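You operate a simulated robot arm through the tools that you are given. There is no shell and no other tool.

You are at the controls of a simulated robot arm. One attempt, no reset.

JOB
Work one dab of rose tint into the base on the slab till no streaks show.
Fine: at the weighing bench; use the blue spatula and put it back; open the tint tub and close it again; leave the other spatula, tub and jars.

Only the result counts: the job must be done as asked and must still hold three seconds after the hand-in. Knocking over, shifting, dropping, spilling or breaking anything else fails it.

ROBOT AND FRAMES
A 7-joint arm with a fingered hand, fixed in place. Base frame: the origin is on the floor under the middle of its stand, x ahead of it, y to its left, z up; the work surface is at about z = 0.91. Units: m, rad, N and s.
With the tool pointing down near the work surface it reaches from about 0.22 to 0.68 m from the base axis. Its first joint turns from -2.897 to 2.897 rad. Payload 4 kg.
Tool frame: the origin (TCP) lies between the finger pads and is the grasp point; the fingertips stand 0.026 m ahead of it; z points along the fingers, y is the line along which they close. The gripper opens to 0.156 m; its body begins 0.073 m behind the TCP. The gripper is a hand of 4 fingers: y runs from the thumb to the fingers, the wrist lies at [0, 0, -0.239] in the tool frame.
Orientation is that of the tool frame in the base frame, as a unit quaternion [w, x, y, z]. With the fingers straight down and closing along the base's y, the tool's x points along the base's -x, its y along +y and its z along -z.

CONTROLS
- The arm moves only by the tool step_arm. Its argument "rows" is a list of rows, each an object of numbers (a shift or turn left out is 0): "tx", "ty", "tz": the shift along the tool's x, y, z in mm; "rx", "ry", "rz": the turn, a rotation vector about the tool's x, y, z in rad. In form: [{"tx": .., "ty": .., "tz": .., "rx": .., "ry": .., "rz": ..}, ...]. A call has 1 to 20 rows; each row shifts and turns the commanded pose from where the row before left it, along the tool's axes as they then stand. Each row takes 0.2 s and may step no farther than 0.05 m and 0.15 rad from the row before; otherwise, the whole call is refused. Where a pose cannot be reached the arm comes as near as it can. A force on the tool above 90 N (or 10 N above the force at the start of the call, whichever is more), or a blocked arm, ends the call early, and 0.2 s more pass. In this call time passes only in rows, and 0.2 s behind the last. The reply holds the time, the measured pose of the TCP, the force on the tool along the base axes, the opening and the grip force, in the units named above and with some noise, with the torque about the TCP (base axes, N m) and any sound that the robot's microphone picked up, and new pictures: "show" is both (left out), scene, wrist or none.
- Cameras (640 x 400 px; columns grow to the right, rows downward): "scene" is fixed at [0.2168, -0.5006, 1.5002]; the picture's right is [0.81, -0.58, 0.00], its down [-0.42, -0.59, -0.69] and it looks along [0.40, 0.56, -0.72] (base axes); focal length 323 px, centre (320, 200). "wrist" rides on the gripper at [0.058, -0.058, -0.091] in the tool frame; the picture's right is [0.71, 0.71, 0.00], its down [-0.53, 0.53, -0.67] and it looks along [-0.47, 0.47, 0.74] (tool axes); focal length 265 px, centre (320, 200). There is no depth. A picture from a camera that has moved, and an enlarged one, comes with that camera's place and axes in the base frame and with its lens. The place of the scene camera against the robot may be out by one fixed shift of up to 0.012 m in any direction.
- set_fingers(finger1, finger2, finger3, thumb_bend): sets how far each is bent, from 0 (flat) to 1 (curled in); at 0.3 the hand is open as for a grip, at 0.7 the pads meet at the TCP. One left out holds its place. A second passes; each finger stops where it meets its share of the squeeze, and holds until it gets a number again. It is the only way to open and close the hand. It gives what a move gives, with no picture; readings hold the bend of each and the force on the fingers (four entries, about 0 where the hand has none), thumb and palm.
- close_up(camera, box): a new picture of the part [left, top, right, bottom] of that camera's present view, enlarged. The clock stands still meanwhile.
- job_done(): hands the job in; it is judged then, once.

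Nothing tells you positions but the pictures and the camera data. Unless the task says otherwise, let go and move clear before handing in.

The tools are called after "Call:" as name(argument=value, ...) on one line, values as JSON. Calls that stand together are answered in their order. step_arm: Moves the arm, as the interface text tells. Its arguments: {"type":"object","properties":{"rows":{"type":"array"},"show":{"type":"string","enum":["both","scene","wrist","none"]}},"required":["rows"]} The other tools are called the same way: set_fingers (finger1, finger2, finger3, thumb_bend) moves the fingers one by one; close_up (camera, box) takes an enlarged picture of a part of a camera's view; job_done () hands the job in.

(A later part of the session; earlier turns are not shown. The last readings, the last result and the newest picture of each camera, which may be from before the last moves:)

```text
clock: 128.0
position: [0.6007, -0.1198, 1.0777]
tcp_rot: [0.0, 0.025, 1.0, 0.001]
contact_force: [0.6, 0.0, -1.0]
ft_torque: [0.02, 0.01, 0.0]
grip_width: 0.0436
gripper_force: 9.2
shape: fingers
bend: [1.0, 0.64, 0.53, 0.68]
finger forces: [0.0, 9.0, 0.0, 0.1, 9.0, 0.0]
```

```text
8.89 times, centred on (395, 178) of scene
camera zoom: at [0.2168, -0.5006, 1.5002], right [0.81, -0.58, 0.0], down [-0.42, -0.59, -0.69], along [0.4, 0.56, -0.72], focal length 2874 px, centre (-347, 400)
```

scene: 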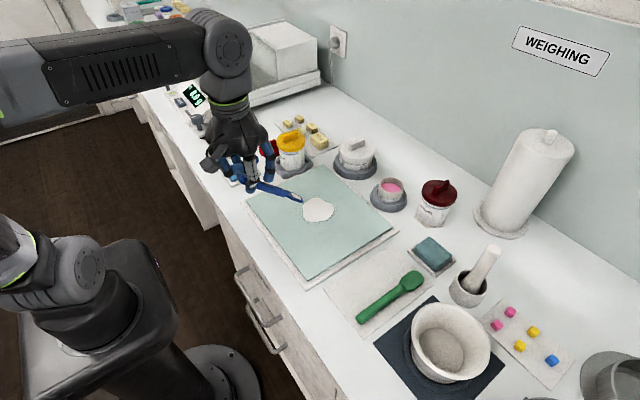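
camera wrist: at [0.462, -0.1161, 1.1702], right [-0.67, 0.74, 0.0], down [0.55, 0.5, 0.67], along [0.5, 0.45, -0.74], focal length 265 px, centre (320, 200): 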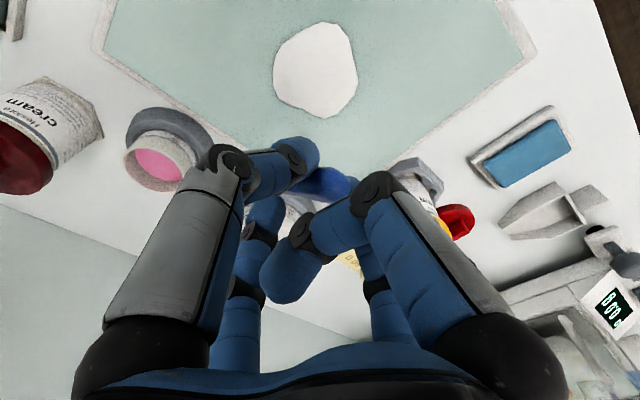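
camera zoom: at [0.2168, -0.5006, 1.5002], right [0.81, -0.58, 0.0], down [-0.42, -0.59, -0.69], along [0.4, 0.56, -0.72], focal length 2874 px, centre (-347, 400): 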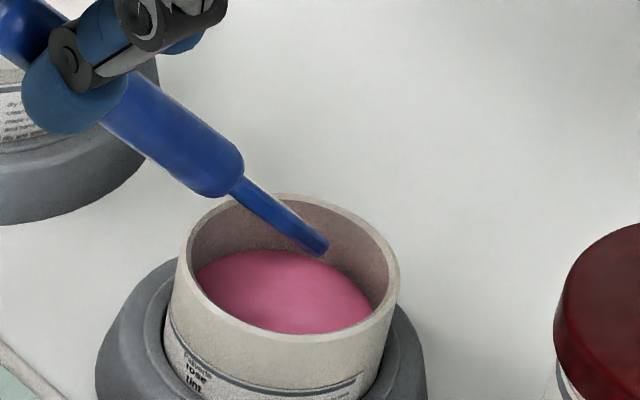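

Call:
step_arm(rows=[{"tz": 8}, {"tz": 8}, {"tz": 4}], show="none")

Call:
close_up(camera="scene", box=[375, 165, 415, 197])

Call:
step_arm(rows=[{"tz": 3}], show="none")

Call:
close_up(camera="scene", box=[375, 165, 415, 197])

```text
clock: 128.8
position: [0.6006, -0.1194, 1.0576]
tcp_rot: [-0.001, 0.027, 1.0, 0.0]
contact_force: [-0.4, -0.7, -0.6]
ft_torque: [0.02, 0.0, 0.03]
grip_width: 0.0435
gripper_force: 8.7
shape: fingers
bend: [1.0, 0.64, 0.53, 0.68]
finger forces: [0.0, 9.0, 0.0, 0.0, 9.0, 0.0]
```

```text
12.50 times, centred on (395, 181) of scene
camera zoom: at [0.2168, -0.5006, 1.5002], right [0.81, -0.58, 0.0], down [-0.42, -0.59, -0.69], along [0.4, 0.56, -0.72], focal length 4041 px, centre (-618, 438)
```

zoom: 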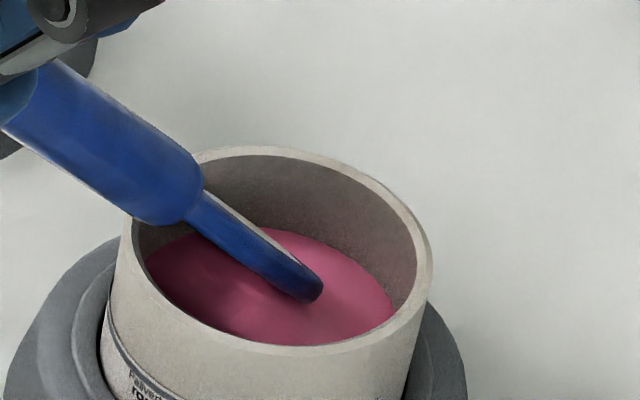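

```text
clock: 129.2
position: [0.6006, -0.12, 1.0549]
tcp_rot: [0.0, 0.026, 1.0, -0.001]
contact_force: [0.0, 0.9, 0.1]
ft_torque: [-0.01, 0.0, 0.03]
grip_width: 0.0438
gripper_force: 9.4
shape: fingers
bend: [1.0, 0.64, 0.53, 0.68]
finger forces: [0.0, 9.0, 0.0, 0.0, 9.0, 0.1]
```

```text
12.50 times, centred on (395, 181) of scene
camera zoom: at [0.2168, -0.5006, 1.5002], right [0.81, -0.58, 0.0], down [-0.42, -0.59, -0.69], along [0.4, 0.56, -0.72], focal length 4041 px, centre (-618, 438)
```

zoom: 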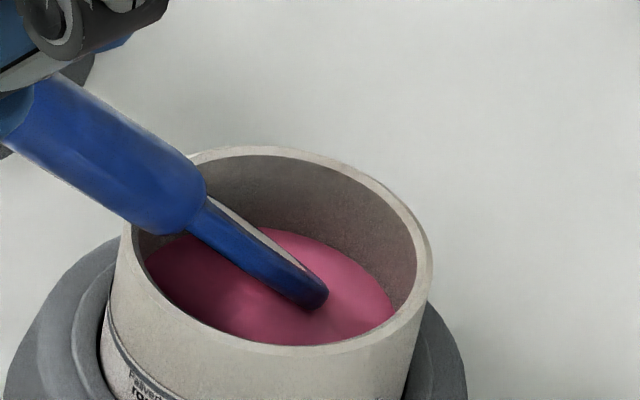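

Call:
step_arm(rows=[{"tz": 3}], show="none")

Call:
close_up(camera="scene", box=[375, 165, 415, 197])

Call:
step_arm(rows=[{"tz": 3}], show="none")

Call:
close_up(camera="scene", box=[375, 165, 415, 197])

```text
clock: 129.6
position: [0.6009, -0.1207, 1.0505]
tcp_rot: [0.0, 0.025, 1.0, 0.0]
contact_force: [-0.1, 0.0, -0.3]
ft_torque: [-0.03, 0.0, -0.01]
grip_width: 0.0437
gripper_force: 9.3
shape: fingers
bend: [1.0, 0.64, 0.53, 0.68]
finger forces: [0.1, 9.1, 0.0, 0.0, 9.2, 0.0]
```

```text
12.50 times, centred on (395, 181) of scene
camera zoom: at [0.2168, -0.5006, 1.5002], right [0.81, -0.58, 0.0], down [-0.42, -0.59, -0.69], along [0.4, 0.56, -0.72], focal length 4041 px, centre (-618, 438)
```

zoom: 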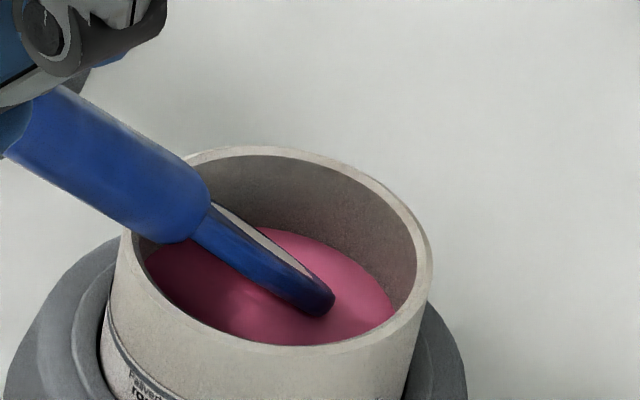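

```text
clock: 130.0
position: [0.5999, -0.1201, 1.0469]
tcp_rot: [0.0, 0.026, 1.0, 0.0]
contact_force: [0.1, -0.6, 0.2]
ft_torque: [0.0, 0.02, -0.01]
grip_width: 0.0436
gripper_force: 9.0
shape: fingers
bend: [1.0, 0.64, 0.53, 0.68]
finger forces: [0.0, 9.1, 0.0, 0.1, 9.2, 0.0]
```

```text
12.50 times, centred on (395, 181) of scene
camera zoom: at [0.2168, -0.5006, 1.5002], right [0.81, -0.58, 0.0], down [-0.42, -0.59, -0.69], along [0.4, 0.56, -0.72], focal length 4041 px, centre (-618, 438)
```

zoom: 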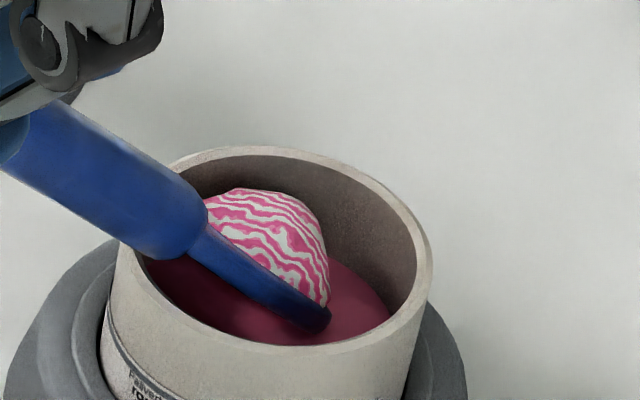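

Now the blade carries a proper mound, showing pink and white streaks - the visible sign of unmixed tint. I lift it straight out.

Call:
step_arm(rows=[{"tz": -6}, {"tz": -12}, {"tz": -18}, {"tz": -18}], show="scene")

Call:
close_up(camera="scene", box=[360, 130, 430, 200])

```text
clock: 131.0
position: [0.5996, -0.1205, 1.1008]
tcp_rot: [0.0, 0.026, 1.0, 0.0]
contact_force: [-0.7, -0.5, -0.6]
ft_torque: [0.0, 0.0, 0.03]
grip_width: 0.0436
gripper_force: 9.0
shape: fingers
bend: [1.0, 0.64, 0.53, 0.68]
finger forces: [0.0, 9.1, 0.0, 0.0, 9.1, 0.1]
```

scene: 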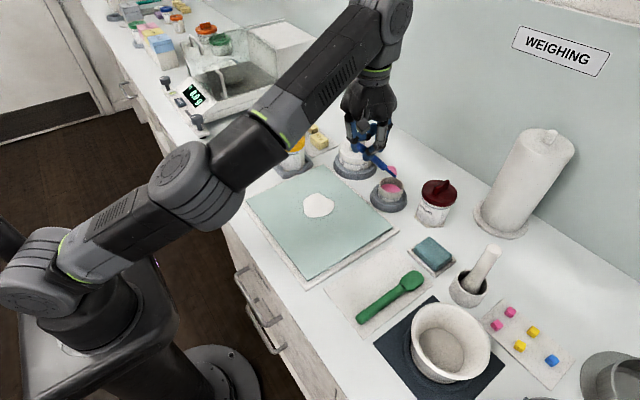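

```text
5.71 times, centred on (395, 165) of scene
camera zoom: at [0.2168, -0.5006, 1.5002], right [0.81, -0.58, 0.0], down [-0.42, -0.59, -0.69], along [0.4, 0.56, -0.72], focal length 1847 px, centre (-109, 400)
```

zoom: 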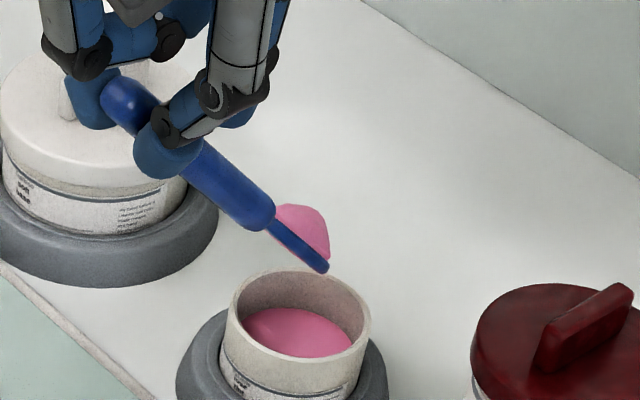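

A clean pink mound is on the blade now. I carry it back over the slab to the base's centre.

Call:
step_arm(rows=[{"tz": -8}, {"tx": 37.6, "ty": 12.4}, {"tx": 37.6, "ty": 12.4}, {"tx": 37.6, "ty": 12.4}, {"tx": 37.6, "ty": 12.4}, {"tx": 37.6, "ty": 12.4}], show="none")

Call:
close_up(camera="scene", box=[270, 140, 370, 230])

```text
clock: 132.4
position: [0.4161, -0.0492, 1.1099]
tcp_rot: [-0.001, 0.026, 1.0, 0.0]
contact_force: [-0.6, 0.1, -0.1]
ft_torque: [0.01, -0.01, 0.03]
grip_width: 0.0436
gripper_force: 8.8
shape: fingers
bend: [1.0, 0.64, 0.53, 0.68]
finger forces: [0.0, 8.9, 0.0, 0.0, 9.0, 0.0]
```

```text
4.44 times, centred on (320, 185) of scene
camera zoom: at [0.2168, -0.5006, 1.5002], right [0.81, -0.58, 0.0], down [-0.42, -0.59, -0.69], along [0.4, 0.56, -0.72], focal length 1437 px, centre (320, 267)
```

zoom: 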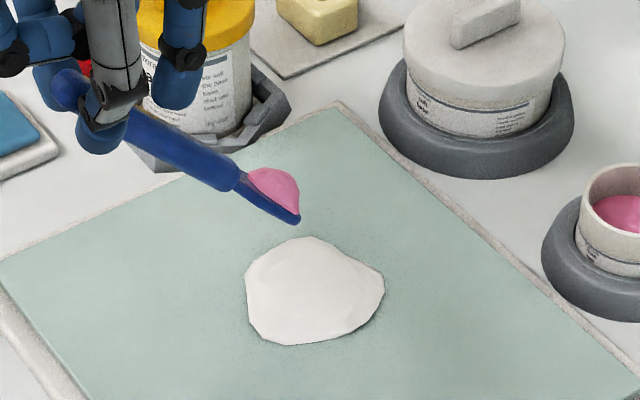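

Call:
step_arm(rows=[{"tz": 25}, {"tz": 20}, {"tz": 10}, {"tz": 6}], show="none")

Call:
close_up(camera="scene", box=[285, 170, 355, 230])

Call:
step_arm(rows=[{"tx": 3, "tz": 4}, {"tx": 3, "tz": 4}], show="none")

Call:
close_up(camera="scene", box=[285, 170, 355, 230])

```text
clock: 133.4
position: [0.4151, -0.0489, 1.0481]
tcp_rot: [0.001, 0.026, 1.0, 0.0]
contact_force: [-0.1, -0.9, 0.1]
ft_torque: [0.02, -0.04, -0.02]
grip_width: 0.0436
gripper_force: 9.7
shape: fingers
bend: [1.0, 0.64, 0.53, 0.68]
finger forces: [0.1, 9.1, 0.0, 0.0, 9.1, 0.0]
```

```text
6.67 times, centred on (320, 200) of scene
camera zoom: at [0.2168, -0.5006, 1.5002], right [0.81, -0.58, 0.0], down [-0.42, -0.59, -0.69], along [0.4, 0.56, -0.72], focal length 2155 px, centre (320, 200)
```

zoom: 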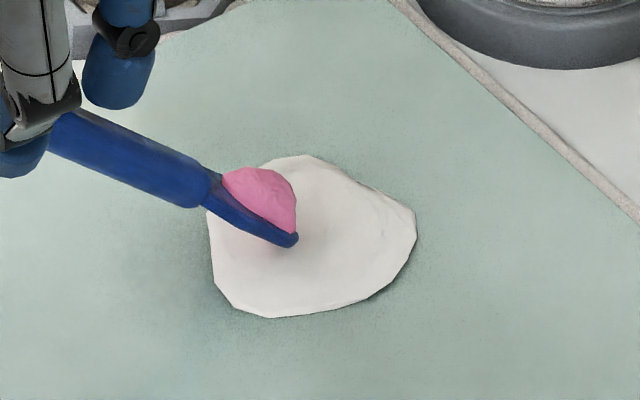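

```text
clock: 134.0
position: [0.4097, -0.0482, 1.0413]
tcp_rot: [0.0, 0.026, 1.0, 0.001]
contact_force: [0.3, 0.2, 0.1]
ft_torque: [0.0, 0.01, 0.0]
grip_width: 0.0437
gripper_force: 9.6
shape: fingers
bend: [1.0, 0.64, 0.53, 0.68]
finger forces: [0.0, 9.1, 0.0, 0.1, 9.1, 0.1]
```

```text
6.67 times, centred on (320, 200) of scene
camera zoom: at [0.2168, -0.5006, 1.5002], right [0.81, -0.58, 0.0], down [-0.42, -0.59, -0.69], along [0.4, 0.56, -0.72], focal length 2155 px, centre (320, 200)
```

zoom: 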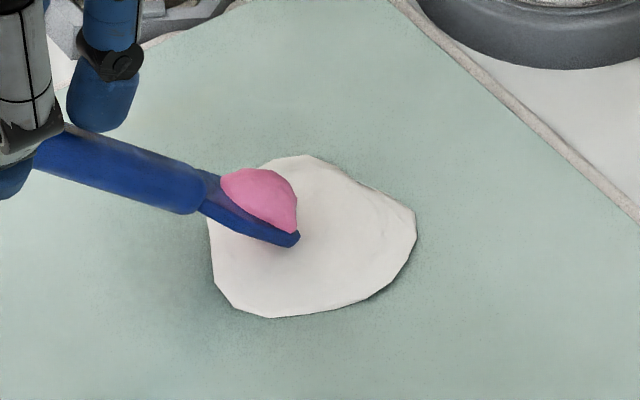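

The mound is in the base but still on the blade. As before, I press further down while drawing back to wipe it off.

Call:
step_arm(rows=[{"tx": 2, "tz": 4}, {"tx": 2, "tz": 4}], show="none")

Call:
close_up(camera="scene", box=[285, 170, 355, 230])

Call:
step_arm(rows=[{"tx": 2, "tz": 3}, {"tx": 2, "tz": 2}], show="none")

Call:
close_up(camera="scene", box=[285, 170, 355, 230])

```text
clock: 134.6
position: [0.406, -0.0487, 1.0343]
tcp_rot: [0.0, 0.026, 1.0, 0.0]
contact_force: [0.2, 0.0, 1.3]
ft_torque: [0.02, -0.05, 0.0]
grip_width: 0.0436
gripper_force: 9.1
shape: fingers
bend: [1.0, 0.64, 0.53, 0.68]
finger forces: [0.1, 9.2, 0.0, 0.1, 9.2, 0.0]
```

```text
6.67 times, centred on (320, 200) of scene
camera zoom: at [0.2168, -0.5006, 1.5002], right [0.81, -0.58, 0.0], down [-0.42, -0.59, -0.69], along [0.4, 0.56, -0.72], focal length 2155 px, centre (320, 200)
```

zoom: 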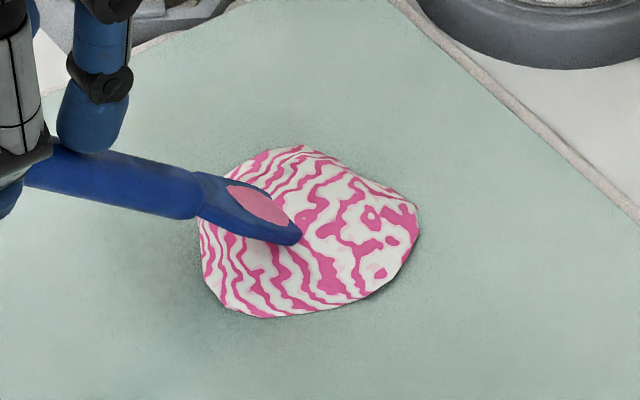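

```text
clock: 135.2
position: [0.4015, -0.0486, 1.0285]
tcp_rot: [0.0, 0.026, 1.0, 0.0]
contact_force: [-0.2, 0.1, 1.4]
ft_torque: [-0.05, -0.06, -0.02]
grip_width: 0.0436
gripper_force: 9.3
shape: fingers
bend: [1.0, 0.64, 0.53, 0.68]
finger forces: [0.0, 9.0, 1.3, 0.0, 9.1, 0.0]
```

```text
6.67 times, centred on (320, 200) of scene
camera zoom: at [0.2168, -0.5006, 1.5002], right [0.81, -0.58, 0.0], down [-0.42, -0.59, -0.69], along [0.4, 0.56, -0.72], focal length 2155 px, centre (320, 200)
```

zoom: 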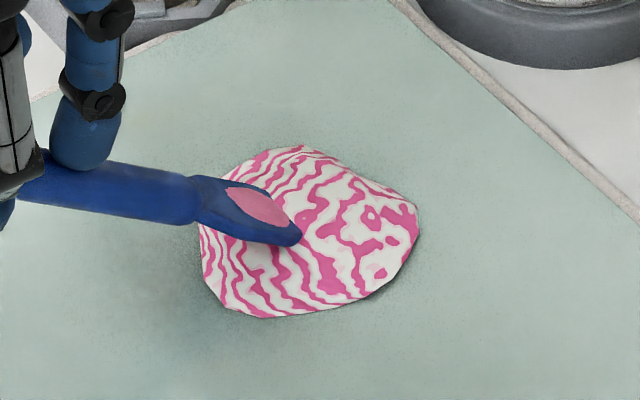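

The base now shows clear pink streaks - the dab is in. I stir at this pressed height with circles around the centre.

Call:
step_arm(rows=[{"tx": -7, "tz": -1}, {"tx": -7}, {"tx": 1.9, "ty": 7}, {"tx": 5.1, "ty": 5.1}, {"tx": 7, "ty": 1.9}, {"tx": 7, "ty": -1.9}, {"tx": 5.1, "ty": -5.1}, {"tx": 1.9, "ty": -7}, {"tx": -1.9, "ty": -7}, {"tx": -5.1, "ty": -5.1}, {"tx": -7, "ty": -1.9}, {"tx": -7, "ty": 1.9}, {"tx": -5.1, "ty": 5.1}, {"tx": -1.9, "ty": 7}], show="none")

Call:
close_up(camera="scene", box=[285, 170, 355, 230])

```text
clock: 138.2
position: [0.4172, -0.0476, 1.0287]
tcp_rot: [0.0, 0.026, 1.0, 0.0]
contact_force: [0.3, -0.8, 1.0]
ft_torque: [-0.03, -0.06, -0.01]
grip_width: 0.0437
gripper_force: 10.2
shape: fingers
bend: [1.0, 0.64, 0.53, 0.68]
finger forces: [0.0, 9.6, 0.9, 0.0, 9.4, 0.0]
```

```text
6.67 times, centred on (320, 200) of scene
camera zoom: at [0.2168, -0.5006, 1.5002], right [0.81, -0.58, 0.0], down [-0.42, -0.59, -0.69], along [0.4, 0.56, -0.72], focal length 2155 px, centre (320, 200)
```

zoom: 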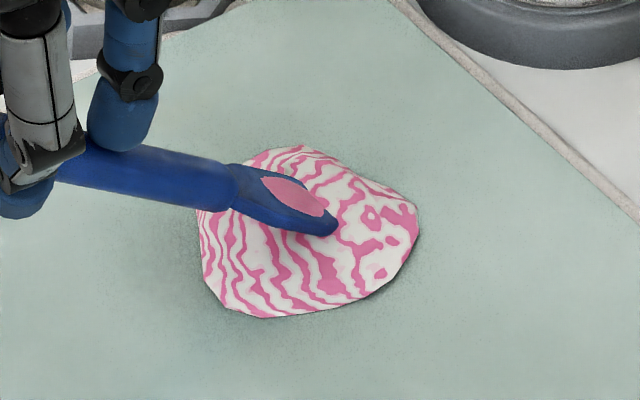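

Stirring works: the streaks are already paler. I continue with two more circles per call.

Call:
step_arm(rows=[{"tx": 4.7, "ty": 11.3}, {"tx": 11.3, "ty": 4.7}, {"tx": 11.3, "ty": -4.7}, {"tx": 4.7, "ty": -11.3}, {"tx": -4.7, "ty": -11.3}, {"tx": -11.3, "ty": -4.7}, {"tx": -11.3, "ty": 4.7}, {"tx": -4.7, "ty": 11.3}, {"tx": 4.7, "ty": 11.3}, {"tx": 11.3, "ty": 4.7}, {"tx": 11.3, "ty": -4.7}, {"tx": 4.7, "ty": -11.3}, {"tx": -4.7, "ty": -11.3}, {"tx": -11.3, "ty": -4.7}, {"tx": -11.3, "ty": 4.7}, {"tx": -4.7, "ty": 11.3}], show="none")

Call:
close_up(camera="scene", box=[285, 170, 355, 230])

```text
clock: 141.6
position: [0.4159, -0.0482, 1.0292]
tcp_rot: [0.0, 0.027, 1.0, 0.0]
contact_force: [0.2, 0.5, 0.0]
ft_torque: [-0.02, -0.05, -0.02]
grip_width: 0.0437
gripper_force: 9.1
shape: fingers
bend: [1.0, 0.64, 0.53, 0.68]
finger forces: [0.0, 9.4, 0.7, 0.0, 9.4, 0.1]
```

```text
6.67 times, centred on (320, 200) of scene
camera zoom: at [0.2168, -0.5006, 1.5002], right [0.81, -0.58, 0.0], down [-0.42, -0.59, -0.69], along [0.4, 0.56, -0.72], focal length 2155 px, centre (320, 200)
```

zoom: 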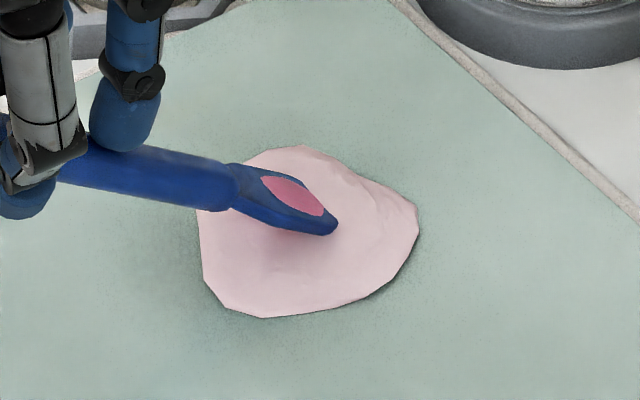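

The base has turned an even pale rose. I add one more round to be sure and zoom in.

Call:
step_arm(rows=[{"tx": 4.7, "ty": 11.3}, {"tx": 11.3, "ty": 4.7}, {"tx": 11.3, "ty": -4.7}, {"tx": 4.7, "ty": -11.3}, {"tx": -4.7, "ty": -11.3}, {"tx": -11.3, "ty": -4.7}, {"tx": -11.3, "ty": 4.7}, {"tx": -4.7, "ty": 11.3}, {"tx": 4.7, "ty": 11.3}, {"tx": 11.3, "ty": 4.7}, {"tx": 11.3, "ty": -4.7}, {"tx": 4.7, "ty": -11.3}, {"tx": -4.7, "ty": -11.3}, {"tx": -11.3, "ty": -4.7}], show="none")

Call:
close_up(camera="scene", box=[300, 182, 345, 222])

```text
clock: 144.6
position: [0.3988, -0.0635, 1.0286]
tcp_rot: [0.0, 0.026, 1.0, 0.0]
contact_force: [0.0, 0.3, -0.3]
ft_torque: [0.03, -0.07, -0.01]
grip_width: 0.0437
gripper_force: 9.6
shape: fingers
bend: [1.0, 0.64, 0.53, 0.68]
finger forces: [0.0, 9.2, 0.8, 0.1, 9.3, 0.0]
```

```text
10.00 times, centred on (322, 202) of scene
camera zoom: at [0.2168, -0.5006, 1.5002], right [0.81, -0.58, 0.0], down [-0.42, -0.59, -0.69], along [0.4, 0.56, -0.72], focal length 3233 px, centre (295, 180)
```

zoom: 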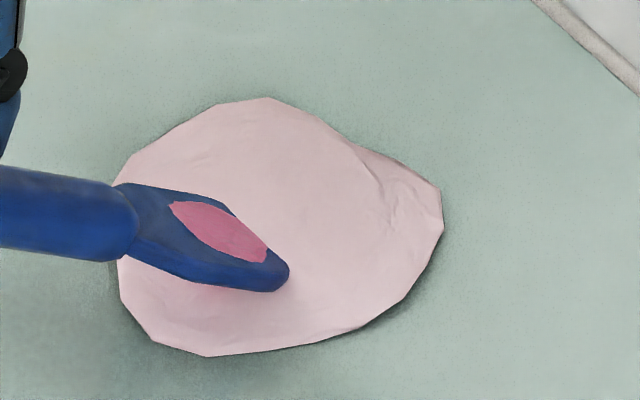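

The base is an even rose with no streaks. I lift the blade straight out and check that it left the base as it is.

Call:
step_arm(rows=[{"tz": -25}, {"tz": -30}, {"tz": -20}], show="scene")

Call:
close_up(camera="scene", box=[260, 140, 380, 240])

Call:
close_up(camera="scene", box=[300, 185, 340, 220])

```text
clock: 145.4
position: [0.3995, -0.0627, 1.1038]
tcp_rot: [0.0, 0.027, 1.0, 0.0]
contact_force: [0.1, 0.6, -0.1]
ft_torque: [0.01, 0.02, 0.01]
grip_width: 0.0435
gripper_force: 9.4
shape: fingers
bend: [1.0, 0.64, 0.53, 0.68]
finger forces: [0.1, 9.4, 0.1, 0.1, 9.5, 0.0]
```

scene: 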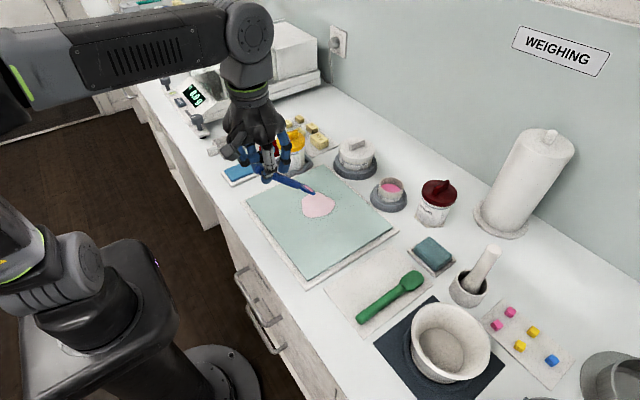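

```text
4.00 times, centred on (320, 190) of scene
camera zoom: at [0.2168, -0.5006, 1.5002], right [0.81, -0.58, 0.0], down [-0.42, -0.59, -0.69], along [0.4, 0.56, -0.72], focal length 1293 px, centre (320, 240)
```

zoom: 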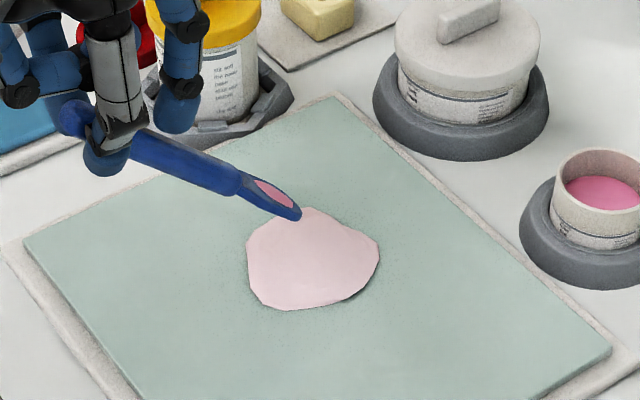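

```text
11.43 times, centred on (320, 202) of scene
camera zoom: at [0.2168, -0.5006, 1.5002], right [0.81, -0.58, 0.0], down [-0.42, -0.59, -0.69], along [0.4, 0.56, -0.72], focal length 3695 px, centre (320, 171)
```

zoom: 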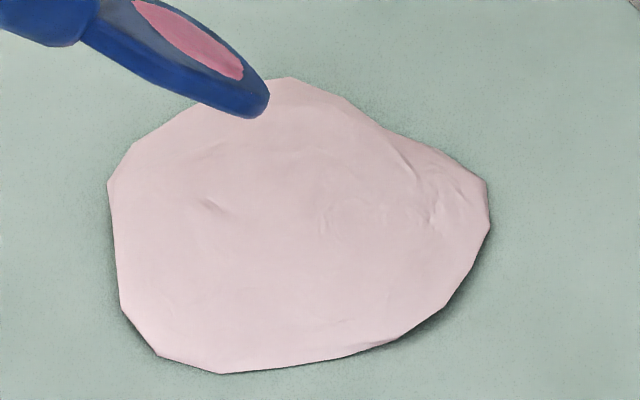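

The base is uniformly rose, with no streaks left. Now I take the spatula back toward its mat: move over, turn it parallel to its original line, and pitch the hand forward to level it.

Call:
step_arm(rows=[{"tx": -4.9, "ty": -37.8}, {"tx": -4.9, "ty": -37.8}, {"tx": -4.9, "ty": -37.8}, {"tx": -4.9, "ty": -37.8}, {"tx": -4.9, "ty": -37.8}, {"rz": -0.077}, {"rz": -0.077}, {"ry": -0.12}, {"ry": -0.12}, {"ry": -0.12}, {"ry": -0.12}, {"ry": -0.12}], show="both")

Call:
close_up(camera="scene", box=[290, 170, 430, 300])

```text
clock: 148.0
position: [0.4134, -0.2529, 1.1028]
tcp_rot: [0.296, -0.049, 0.954, 0.015]
contact_force: [0.4, 0.3, -0.8]
ft_torque: [0.02, 0.02, 0.0]
grip_width: 0.0435
gripper_force: 9.3
shape: fingers
bend: [1.0, 0.64, 0.53, 0.68]
finger forces: [0.0, 9.5, 0.1, 0.1, 9.4, 0.0]
camera wrist: at [0.3192, -0.3212, 1.1458], right [-0.65, 0.64, -0.4], down [0.0, 0.53, 0.85], along [0.76, 0.55, -0.35], focal length 265 px, centre (320, 200)
```

scene: 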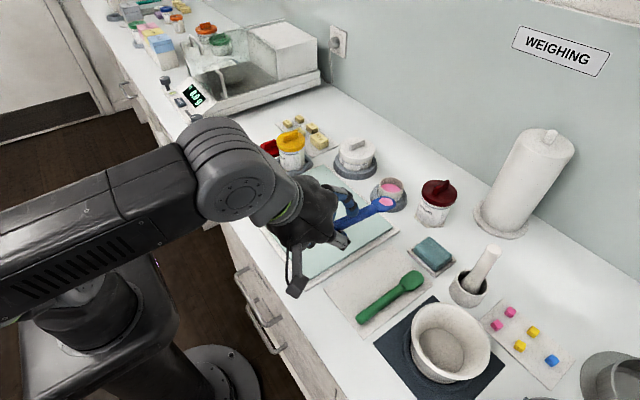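
wrist: 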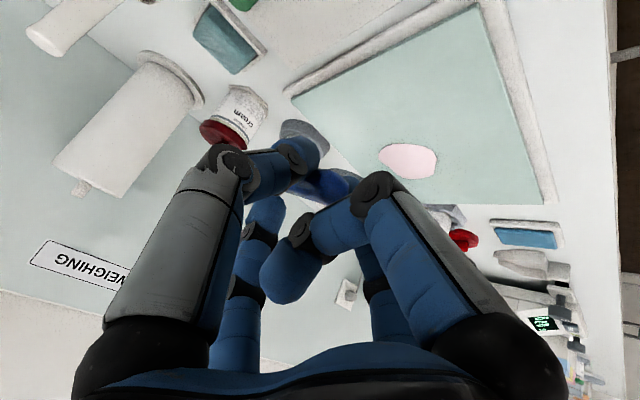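

```text
3.08 times, centred on (360, 235) of scene
camera zoom: at [0.2168, -0.5006, 1.5002], right [0.81, -0.58, 0.0], down [-0.42, -0.59, -0.69], along [0.4, 0.56, -0.72], focal length 995 px, centre (197, 92)
```

zoom: 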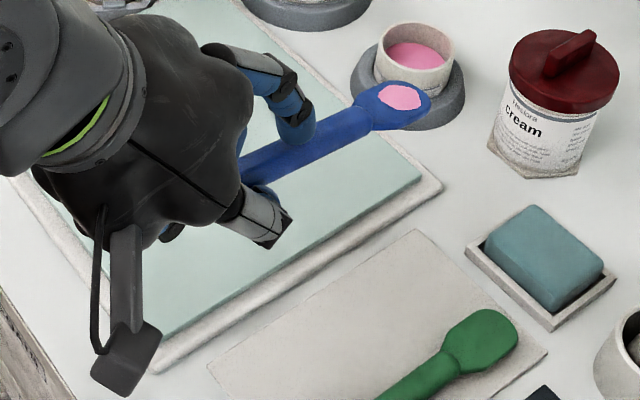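

The spatula is nearly level and parallel to its original line. I free finger3, then move down over its place on the mat.

Call:
set_fingers(finger3=0.36)

Call:
step_arm(rows=[{"tx": 16.5, "ty": -8.8, "tz": 30.2}, {"tx": 16.5, "ty": -8.8, "tz": 30.2}, {"tx": 16.5, "ty": -8.8, "tz": 30.2}], show="wrist")

Call:
close_up(camera="scene", box=[300, 200, 440, 320])

```text
clock: 149.0
position: [0.4135, -0.254, 1.1035]
tcp_rot: [0.295, -0.049, 0.954, 0.016]
contact_force: [0.0, -0.3, -0.8]
ft_torque: [0.0, 0.05, 0.0]
grip_width: 0.0439
gripper_force: 9.6
shape: fingers
bend: [1.0, 0.64, 0.36, 0.68]
finger forces: [0.0, 9.6, 0.0, 0.0, 9.5, 0.0]
```

```text
clock: 149.8
position: [0.4272, -0.2784, 1.0012]
tcp_rot: [0.296, -0.05, 0.954, 0.016]
contact_force: [0.7, -0.3, 0.8]
ft_torque: [-0.03, 0.03, -0.01]
grip_width: 0.0438
gripper_force: 9.7
shape: fingers
bend: [1.0, 0.64, 0.36, 0.68]
finger forces: [0.1, 9.4, 0.0, 0.1, 9.3, 0.1]
camera wrist: at [0.3324, -0.3475, 1.0433], right [-0.65, 0.64, -0.4], down [0.0, 0.53, 0.85], along [0.76, 0.55, -0.35], focal length 265 px, centre (320, 200)
```

wrist: 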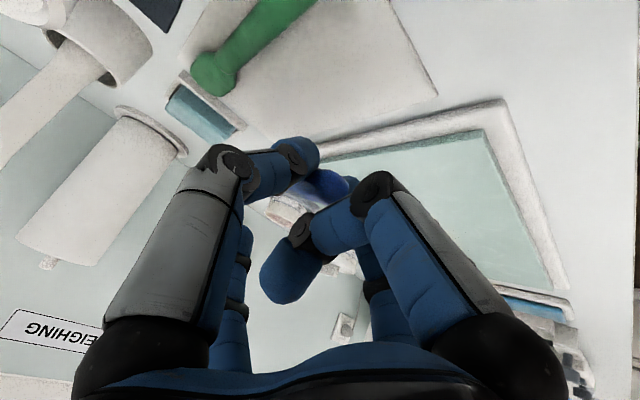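

```text
3.33 times, centred on (370, 260) of scene
camera zoom: at [0.2168, -0.5006, 1.5002], right [0.81, -0.58, 0.0], down [-0.42, -0.59, -0.69], along [0.4, 0.56, -0.72], focal length 1078 px, centre (153, 0)
```

zoom: 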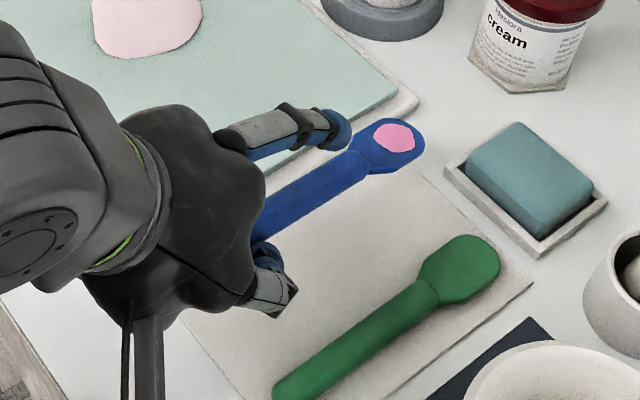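

The spatula hovers right over its old place. I lower it straight down.

Call:
step_arm(rows=[{"tx": 11.3, "tz": 16.5}, {"tx": 8.5, "tz": 12.4}], show="none")

Call:
step_arm(rows=[{"tx": 3.4, "tz": 5}], show="none")

Call:
close_up(camera="scene", box=[310, 210, 430, 310])

```text
clock: 150.4
position: [0.4256, -0.2784, 0.9665]
tcp_rot: [0.296, -0.049, 0.954, 0.016]
contact_force: [-0.8, -0.8, -0.1]
ft_torque: [0.0, 0.01, -0.01]
grip_width: 0.0437
gripper_force: 9.2
shape: fingers
bend: [1.0, 0.64, 0.36, 0.68]
finger forces: [0.0, 9.4, 0.0, 0.1, 9.4, 0.0]
```

```text
clock: 150.8
position: [0.4255, -0.279, 0.9606]
tcp_rot: [0.295, -0.048, 0.954, 0.015]
contact_force: [-0.5, 0.1, -0.6]
ft_torque: [-0.03, -0.02, 0.01]
grip_width: 0.0436
gripper_force: 9.6
shape: fingers
bend: [1.0, 0.64, 0.36, 0.68]
finger forces: [0.0, 9.5, 0.0, 0.0, 9.4, 0.0]
```

```text
4.00 times, centred on (370, 260) of scene
camera zoom: at [0.2168, -0.5006, 1.5002], right [0.81, -0.58, 0.0], down [-0.42, -0.59, -0.69], along [0.4, 0.56, -0.72], focal length 1293 px, centre (120, -40)
```

zoom: 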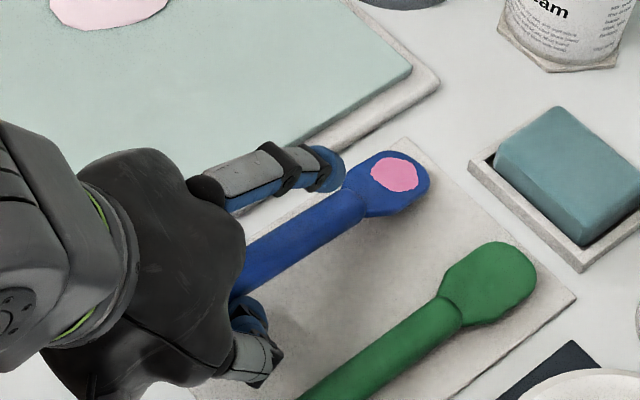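

Call:
step_arm(rows=[{"tx": 2.8, "ty": -1, "tz": 4.1}], show="none")

Call:
step_arm(rows=[{"tx": 2.8, "ty": -1, "tz": 4.1}], show="none")

Call:
close_up(camera="scene", box=[310, 210, 430, 310])

Call:
step_arm(rows=[{"tx": 2.3, "tz": 3.3}], show="none")

Call:
close_up(camera="scene", box=[310, 210, 430, 310])

```text
clock: 151.2
position: [0.4263, -0.2803, 0.954]
tcp_rot: [0.296, -0.048, 0.954, 0.015]
contact_force: [0.2, 0.2, -0.9]
ft_torque: [0.0, 0.04, 0.03]
grip_width: 0.0439
gripper_force: 9.6
shape: fingers
bend: [1.0, 0.64, 0.36, 0.68]
finger forces: [0.0, 9.3, 0.0, 0.0, 9.5, 0.0]
```

```text
clock: 151.6
position: [0.4273, -0.2808, 0.9488]
tcp_rot: [0.296, -0.049, 0.954, 0.015]
contact_force: [-0.3, 0.4, -1.0]
ft_torque: [0.01, 0.01, 0.0]
grip_width: 0.0439
gripper_force: 9.3
shape: fingers
bend: [1.0, 0.64, 0.36, 0.68]
finger forces: [0.0, 9.4, 0.1, 0.0, 9.4, 0.1]
```

```text
4.00 times, centred on (370, 260) of scene
camera zoom: at [0.2168, -0.5006, 1.5002], right [0.81, -0.58, 0.0], down [-0.42, -0.59, -0.69], along [0.4, 0.56, -0.72], focal length 1293 px, centre (120, -40)
```

zoom: 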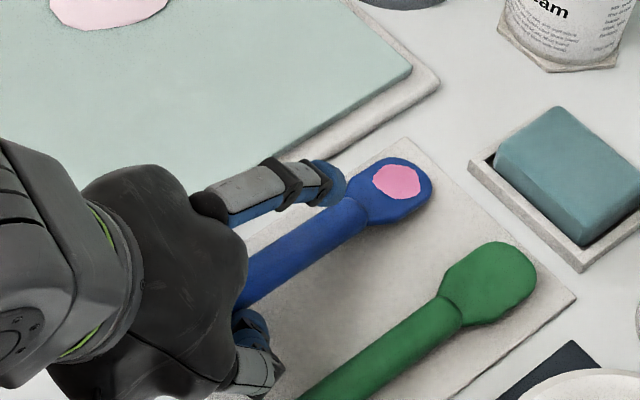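

```text
clock: 152.0
position: [0.4261, -0.2802, 0.9447]
tcp_rot: [0.295, -0.049, 0.954, 0.015]
contact_force: [0.0, -0.5, -0.4]
ft_torque: [0.0, 0.01, 0.01]
grip_width: 0.044
gripper_force: 9.6
shape: fingers
bend: [1.0, 0.64, 0.36, 0.68]
finger forces: [0.0, 9.4, 0.1, 0.0, 9.3, 0.0]
```

```text
4.00 times, centred on (370, 260) of scene
camera zoom: at [0.2168, -0.5006, 1.5002], right [0.81, -0.58, 0.0], down [-0.42, -0.59, -0.69], along [0.4, 0.56, -0.72], focal length 1293 px, centre (120, -40)
```

zoom: 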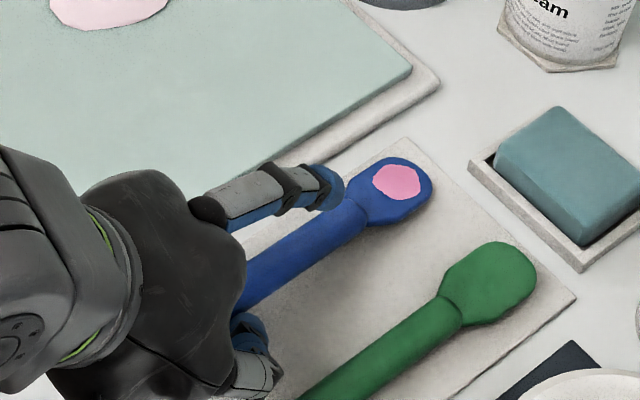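

The blade rests on the mat and the handle is coming down. I continue gently, nudging slightly toward the original line.

Call:
step_arm(rows=[{"tx": 1.4, "ty": -2.5, "tz": 2.1}], show="none")

Call:
step_arm(rows=[{"tx": 1.4, "ty": -2, "tz": 2.1}], show="none")

Call:
close_up(camera="scene", box=[310, 210, 430, 310])

Call:
close_up(camera="wrist", box=[200, 60, 440, 260])

```text
clock: 152.4
position: [0.4279, -0.2837, 0.9432]
tcp_rot: [0.295, -0.049, 0.954, 0.015]
contact_force: [0.2, 0.8, -0.3]
ft_torque: [0.0, -0.01, 0.0]
grip_width: 0.0439
gripper_force: 9.3
shape: fingers
bend: [1.0, 0.64, 0.36, 0.68]
finger forces: [0.0, 9.3, 0.1, 0.1, 9.3, 0.0]
```

```text
clock: 152.8
position: [0.4276, -0.2851, 0.9406]
tcp_rot: [0.295, -0.049, 0.954, 0.016]
contact_force: [-1.2, -0.1, -0.1]
ft_torque: [-0.01, 0.02, -0.01]
grip_width: 0.0436
gripper_force: 9.7
shape: fingers
bend: [1.0, 0.64, 0.36, 0.68]
finger forces: [0.1, 9.4, 0.1, 0.1, 9.3, 0.0]
```

```text
4.00 times, centred on (370, 260) of scene
camera zoom: at [0.2168, -0.5006, 1.5002], right [0.81, -0.58, 0.0], down [-0.42, -0.59, -0.69], along [0.4, 0.56, -0.72], focal length 1293 px, centre (120, -40)
```

zoom: 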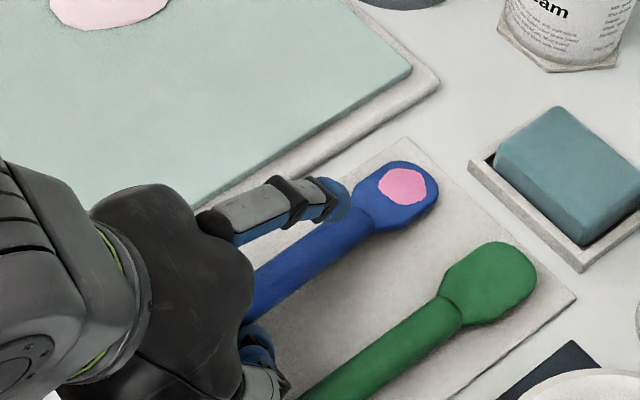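

```text
2.00 times, centred on (320, 160) of wrist
camera zoom: at [0.3332, -0.3534, 0.983], right [-0.65, 0.64, -0.4], down [0.0, 0.53, 0.85], along [0.76, 0.55, -0.35], focal length 531 px, centre (320, 280)
```

zoom: 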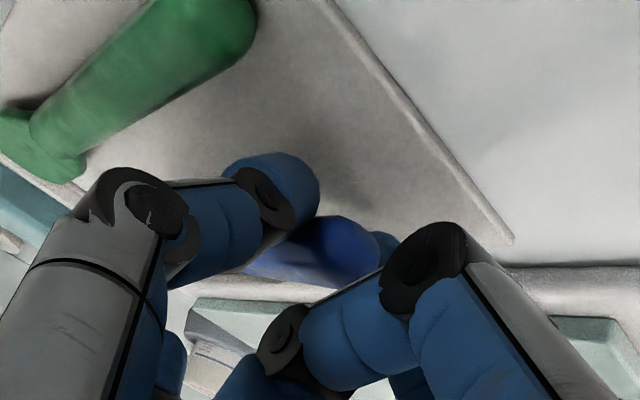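

The blade now matches its original spot. I bring the handle down the last few millimetres.

Call:
step_arm(rows=[{"tx": 1.0, "tz": 1.4}], show="none")

Call:
step_arm(rows=[{"tx": 0.9, "tz": 1.2}], show="none")

Call:
close_up(camera="wrist", box=[200, 60, 440, 260])

```text
clock: 153.2
position: [0.4275, -0.2856, 0.9394]
tcp_rot: [0.295, -0.049, 0.954, 0.015]
contact_force: [1.0, 0.0, -0.2]
ft_torque: [0.0, -0.01, 0.04]
grip_width: 0.0437
gripper_force: 9.5
shape: fingers
bend: [1.0, 0.64, 0.36, 0.68]
finger forces: [0.0, 9.3, 0.0, 0.0, 9.4, 0.0]
```

```text
clock: 153.6
position: [0.4271, -0.2861, 0.9375]
tcp_rot: [0.295, -0.048, 0.954, 0.014]
contact_force: [-0.1, 0.0, -0.1]
ft_torque: [0.02, -0.02, 0.04]
grip_width: 0.0436
gripper_force: 9.8
shape: fingers
bend: [1.0, 0.64, 0.36, 0.68]
finger forces: [0.0, 9.4, 0.1, 0.0, 9.4, 0.0]
```

```text
2.00 times, centred on (320, 160) of wrist
camera zoom: at [0.3328, -0.3534, 0.9799], right [-0.65, 0.64, -0.4], down [0.0, 0.53, 0.85], along [0.76, 0.55, -0.35], focal length 531 px, centre (320, 280)
```

zoom: 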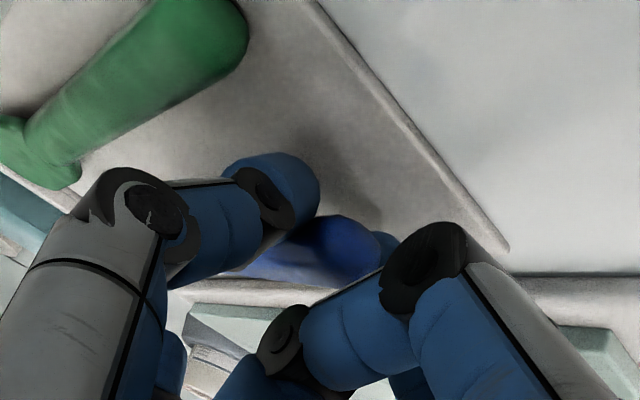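

The fingertips are just above the mat with the handle cradled a few millimetres up between them. I release gradually so the handle slides down rather than drops.

Call:
set_fingers(finger2=0.66, thumb_bend=0.69)

Call:
set_fingers(finger2=0.645, thumb_bend=0.675)

Call:
close_up(camera="wrist", box=[200, 60, 440, 260])

Call:
close_up(camera="scene", box=[310, 210, 430, 310])

```text
clock: 154.6
position: [0.4272, -0.2854, 0.9372]
tcp_rot: [0.296, -0.048, 0.954, 0.016]
contact_force: [-0.4, -0.5, 0.1]
ft_torque: [0.03, -0.03, -0.01]
grip_width: 0.0444
gripper_force: 1.7
shape: fingers
bend: [1.0, 0.64, 0.36, 0.68]
finger forces: [0.0, 1.9, 0.1, 0.1, 1.9, 0.1]
```

```text
clock: 155.6
position: [0.4272, -0.2858, 0.9367]
tcp_rot: [0.295, -0.048, 0.954, 0.015]
contact_force: [-0.3, -0.1, 0.4]
ft_torque: [-0.02, -0.03, 0.02]
grip_width: 0.0452
gripper_force: 0.5
shape: fingers
bend: [1.0, 0.64, 0.36, 0.67]
finger forces: [0.1, 0.3, 0.1, 0.0, 0.4, 0.0]
```

```text
2.00 times, centred on (320, 160) of wrist
camera zoom: at [0.3328, -0.3534, 0.98], right [-0.65, 0.64, -0.4], down [0.0, 0.53, 0.85], along [0.76, 0.55, -0.35], focal length 531 px, centre (320, 280)
```

zoom: 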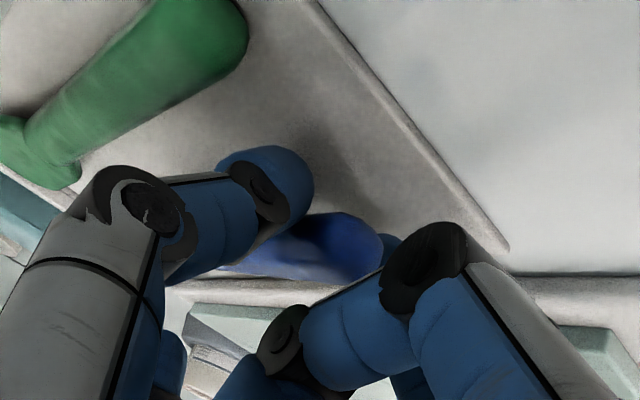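

```text
4.00 times, centred on (370, 260) of scene
camera zoom: at [0.2168, -0.5006, 1.5002], right [0.81, -0.58, 0.0], down [-0.42, -0.59, -0.69], along [0.4, 0.56, -0.72], focal length 1293 px, centre (120, -40)
```

zoom: 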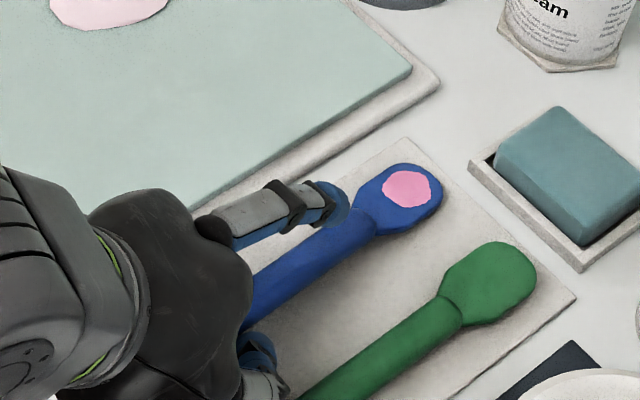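

Call:
set_fingers(finger2=0.63, thumb_bend=0.66)

Call:
set_fingers(finger2=0.62, thumb_bend=0.645)

Call:
close_up(camera="wrist", box=[200, 60, 440, 260])

Call:
close_up(camera="scene", box=[310, 210, 430, 310])

```text
clock: 156.6
position: [0.4273, -0.2862, 0.9379]
tcp_rot: [0.295, -0.049, 0.954, 0.015]
contact_force: [-0.6, 0.2, 0.0]
ft_torque: [0.0, 0.0, -0.01]
grip_width: 0.0457
gripper_force: 0.1
shape: fingers
bend: [1.0, 0.63, 0.36, 0.66]
finger forces: [0.1, 0.1, 0.0, 0.1, 0.1, 0.0]
```

```text
clock: 157.6
position: [0.4267, -0.2861, 0.9358]
tcp_rot: [0.294, -0.049, 0.954, 0.015]
contact_force: [0.8, 0.0, 0.0]
ft_torque: [-0.02, 0.02, -0.02]
grip_width: 0.0478
gripper_force: 0.2
shape: fingers
bend: [1.0, 0.62, 0.36, 0.64]
finger forces: [0.0, 0.0, 0.0, 0.1, 0.0, 0.0]
```

```text
2.00 times, centred on (320, 160) of wrist
camera zoom: at [0.3328, -0.3534, 0.98], right [-0.65, 0.64, -0.4], down [0.0, 0.53, 0.85], along [0.76, 0.55, -0.35], focal length 531 px, centre (320, 280)
```

zoom: 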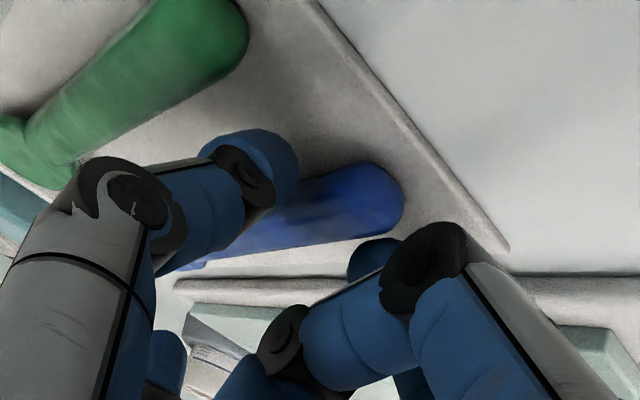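

```text
4.00 times, centred on (370, 260) of scene
camera zoom: at [0.2168, -0.5006, 1.5002], right [0.81, -0.58, 0.0], down [-0.42, -0.59, -0.69], along [0.4, 0.56, -0.72], focal length 1293 px, centre (120, -40)
```

zoom: 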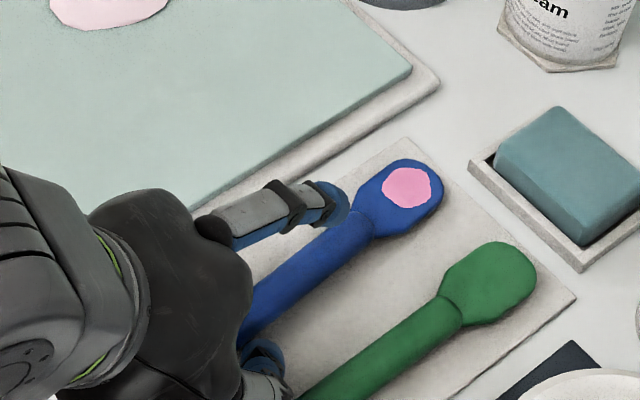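

The spatula lies flat on its mat again. I withdraw backward and up along the hand's axis.

Call:
step_arm(rows=[{"tz": -8}, {"tz": -20}, {"tz": -40}, {"tx": -25, "tz": -30}], show="both")

Call:
close_up(camera="scene", box=[310, 220, 450, 330])

```text
clock: 158.6
position: [0.393, -0.2889, 1.0341]
tcp_rot: [0.296, -0.048, 0.954, 0.015]
contact_force: [-0.2, -0.3, 0.3]
ft_torque: [-0.01, 0.0, -0.02]
grip_width: 0.048
gripper_force: 0.0
shape: fingers
bend: [1.0, 0.62, 0.36, 0.64]
finger forces: [0.1, 0.0, 0.1, 0.1, 0.0, 0.0]
camera wrist: at [0.2986, -0.3571, 1.0768], right [-0.65, 0.64, -0.4], down [0.0, 0.53, 0.85], along [0.76, 0.55, -0.35], focal length 265 px, centre (320, 200)
```

scene: 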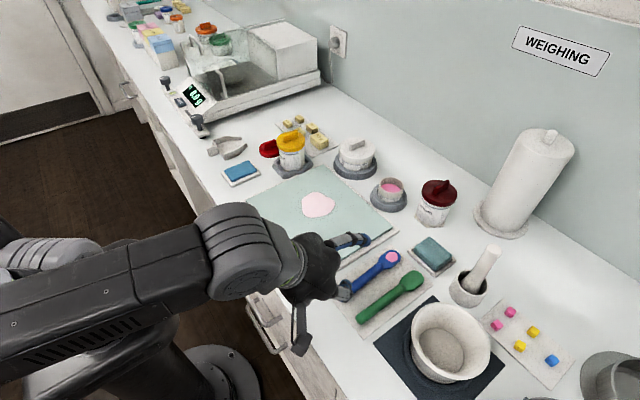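
wrist: 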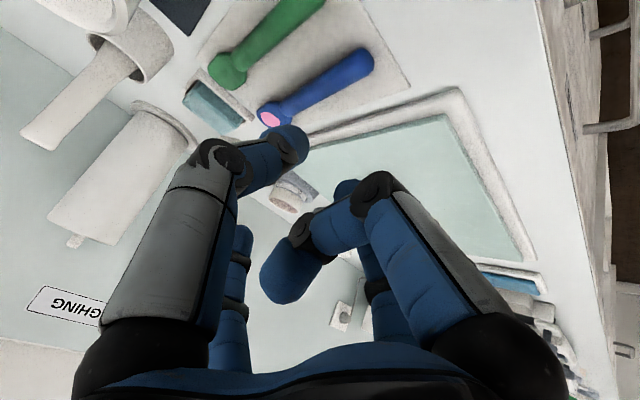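

```text
3.64 times, centred on (380, 275) of scene
camera zoom: at [0.2168, -0.5006, 1.5002], right [0.81, -0.58, 0.0], down [-0.42, -0.59, -0.69], along [0.4, 0.56, -0.72], focal length 1176 px, centre (102, -73)
```

zoom: 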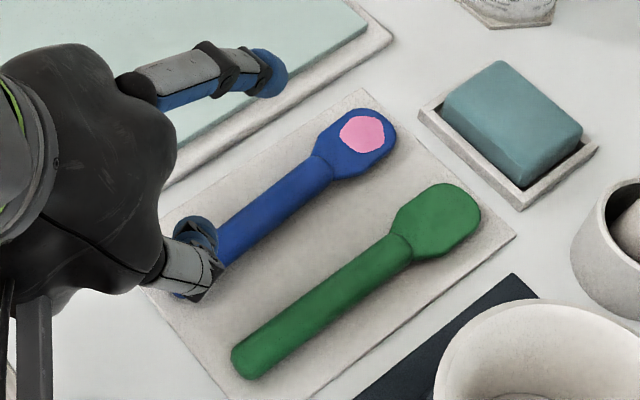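

The blue spatula is back in its original place. Next I close the tub: I raise, restore the lid-gripping orientation (pitch 0.25, no yaw), and travel to the lid.

Call:
step_arm(rows=[{"tx": -22.6, "tz": -33}, {"tx": -22.6, "tz": -33}, {"ry": 0.117}, {"ry": 0.117}, {"ry": 0.117}, {"rx": 0.025, "rz": 0.097}], show="none")

Call:
close_up(camera="scene", box=[310, 220, 450, 330])

```text
clock: 160.0
position: [0.3928, -0.2891, 1.1137]
tcp_rot: [0.123, -0.001, 0.992, 0.0]
contact_force: [-0.1, -0.7, -0.2]
ft_torque: [0.01, 0.02, 0.0]
grip_width: 0.0477
gripper_force: 0.0
shape: fingers
bend: [1.0, 0.62, 0.36, 0.64]
finger forces: [0.1, 0.0, 0.1, 0.0, 0.0, 0.1]
```

```text
3.64 times, centred on (380, 275) of scene
camera zoom: at [0.2168, -0.5006, 1.5002], right [0.81, -0.58, 0.0], down [-0.42, -0.59, -0.69], along [0.4, 0.56, -0.72], focal length 1176 px, centre (102, -73)
```

zoom: 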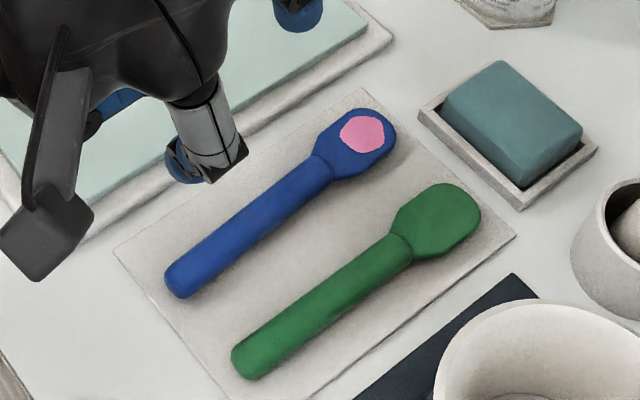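

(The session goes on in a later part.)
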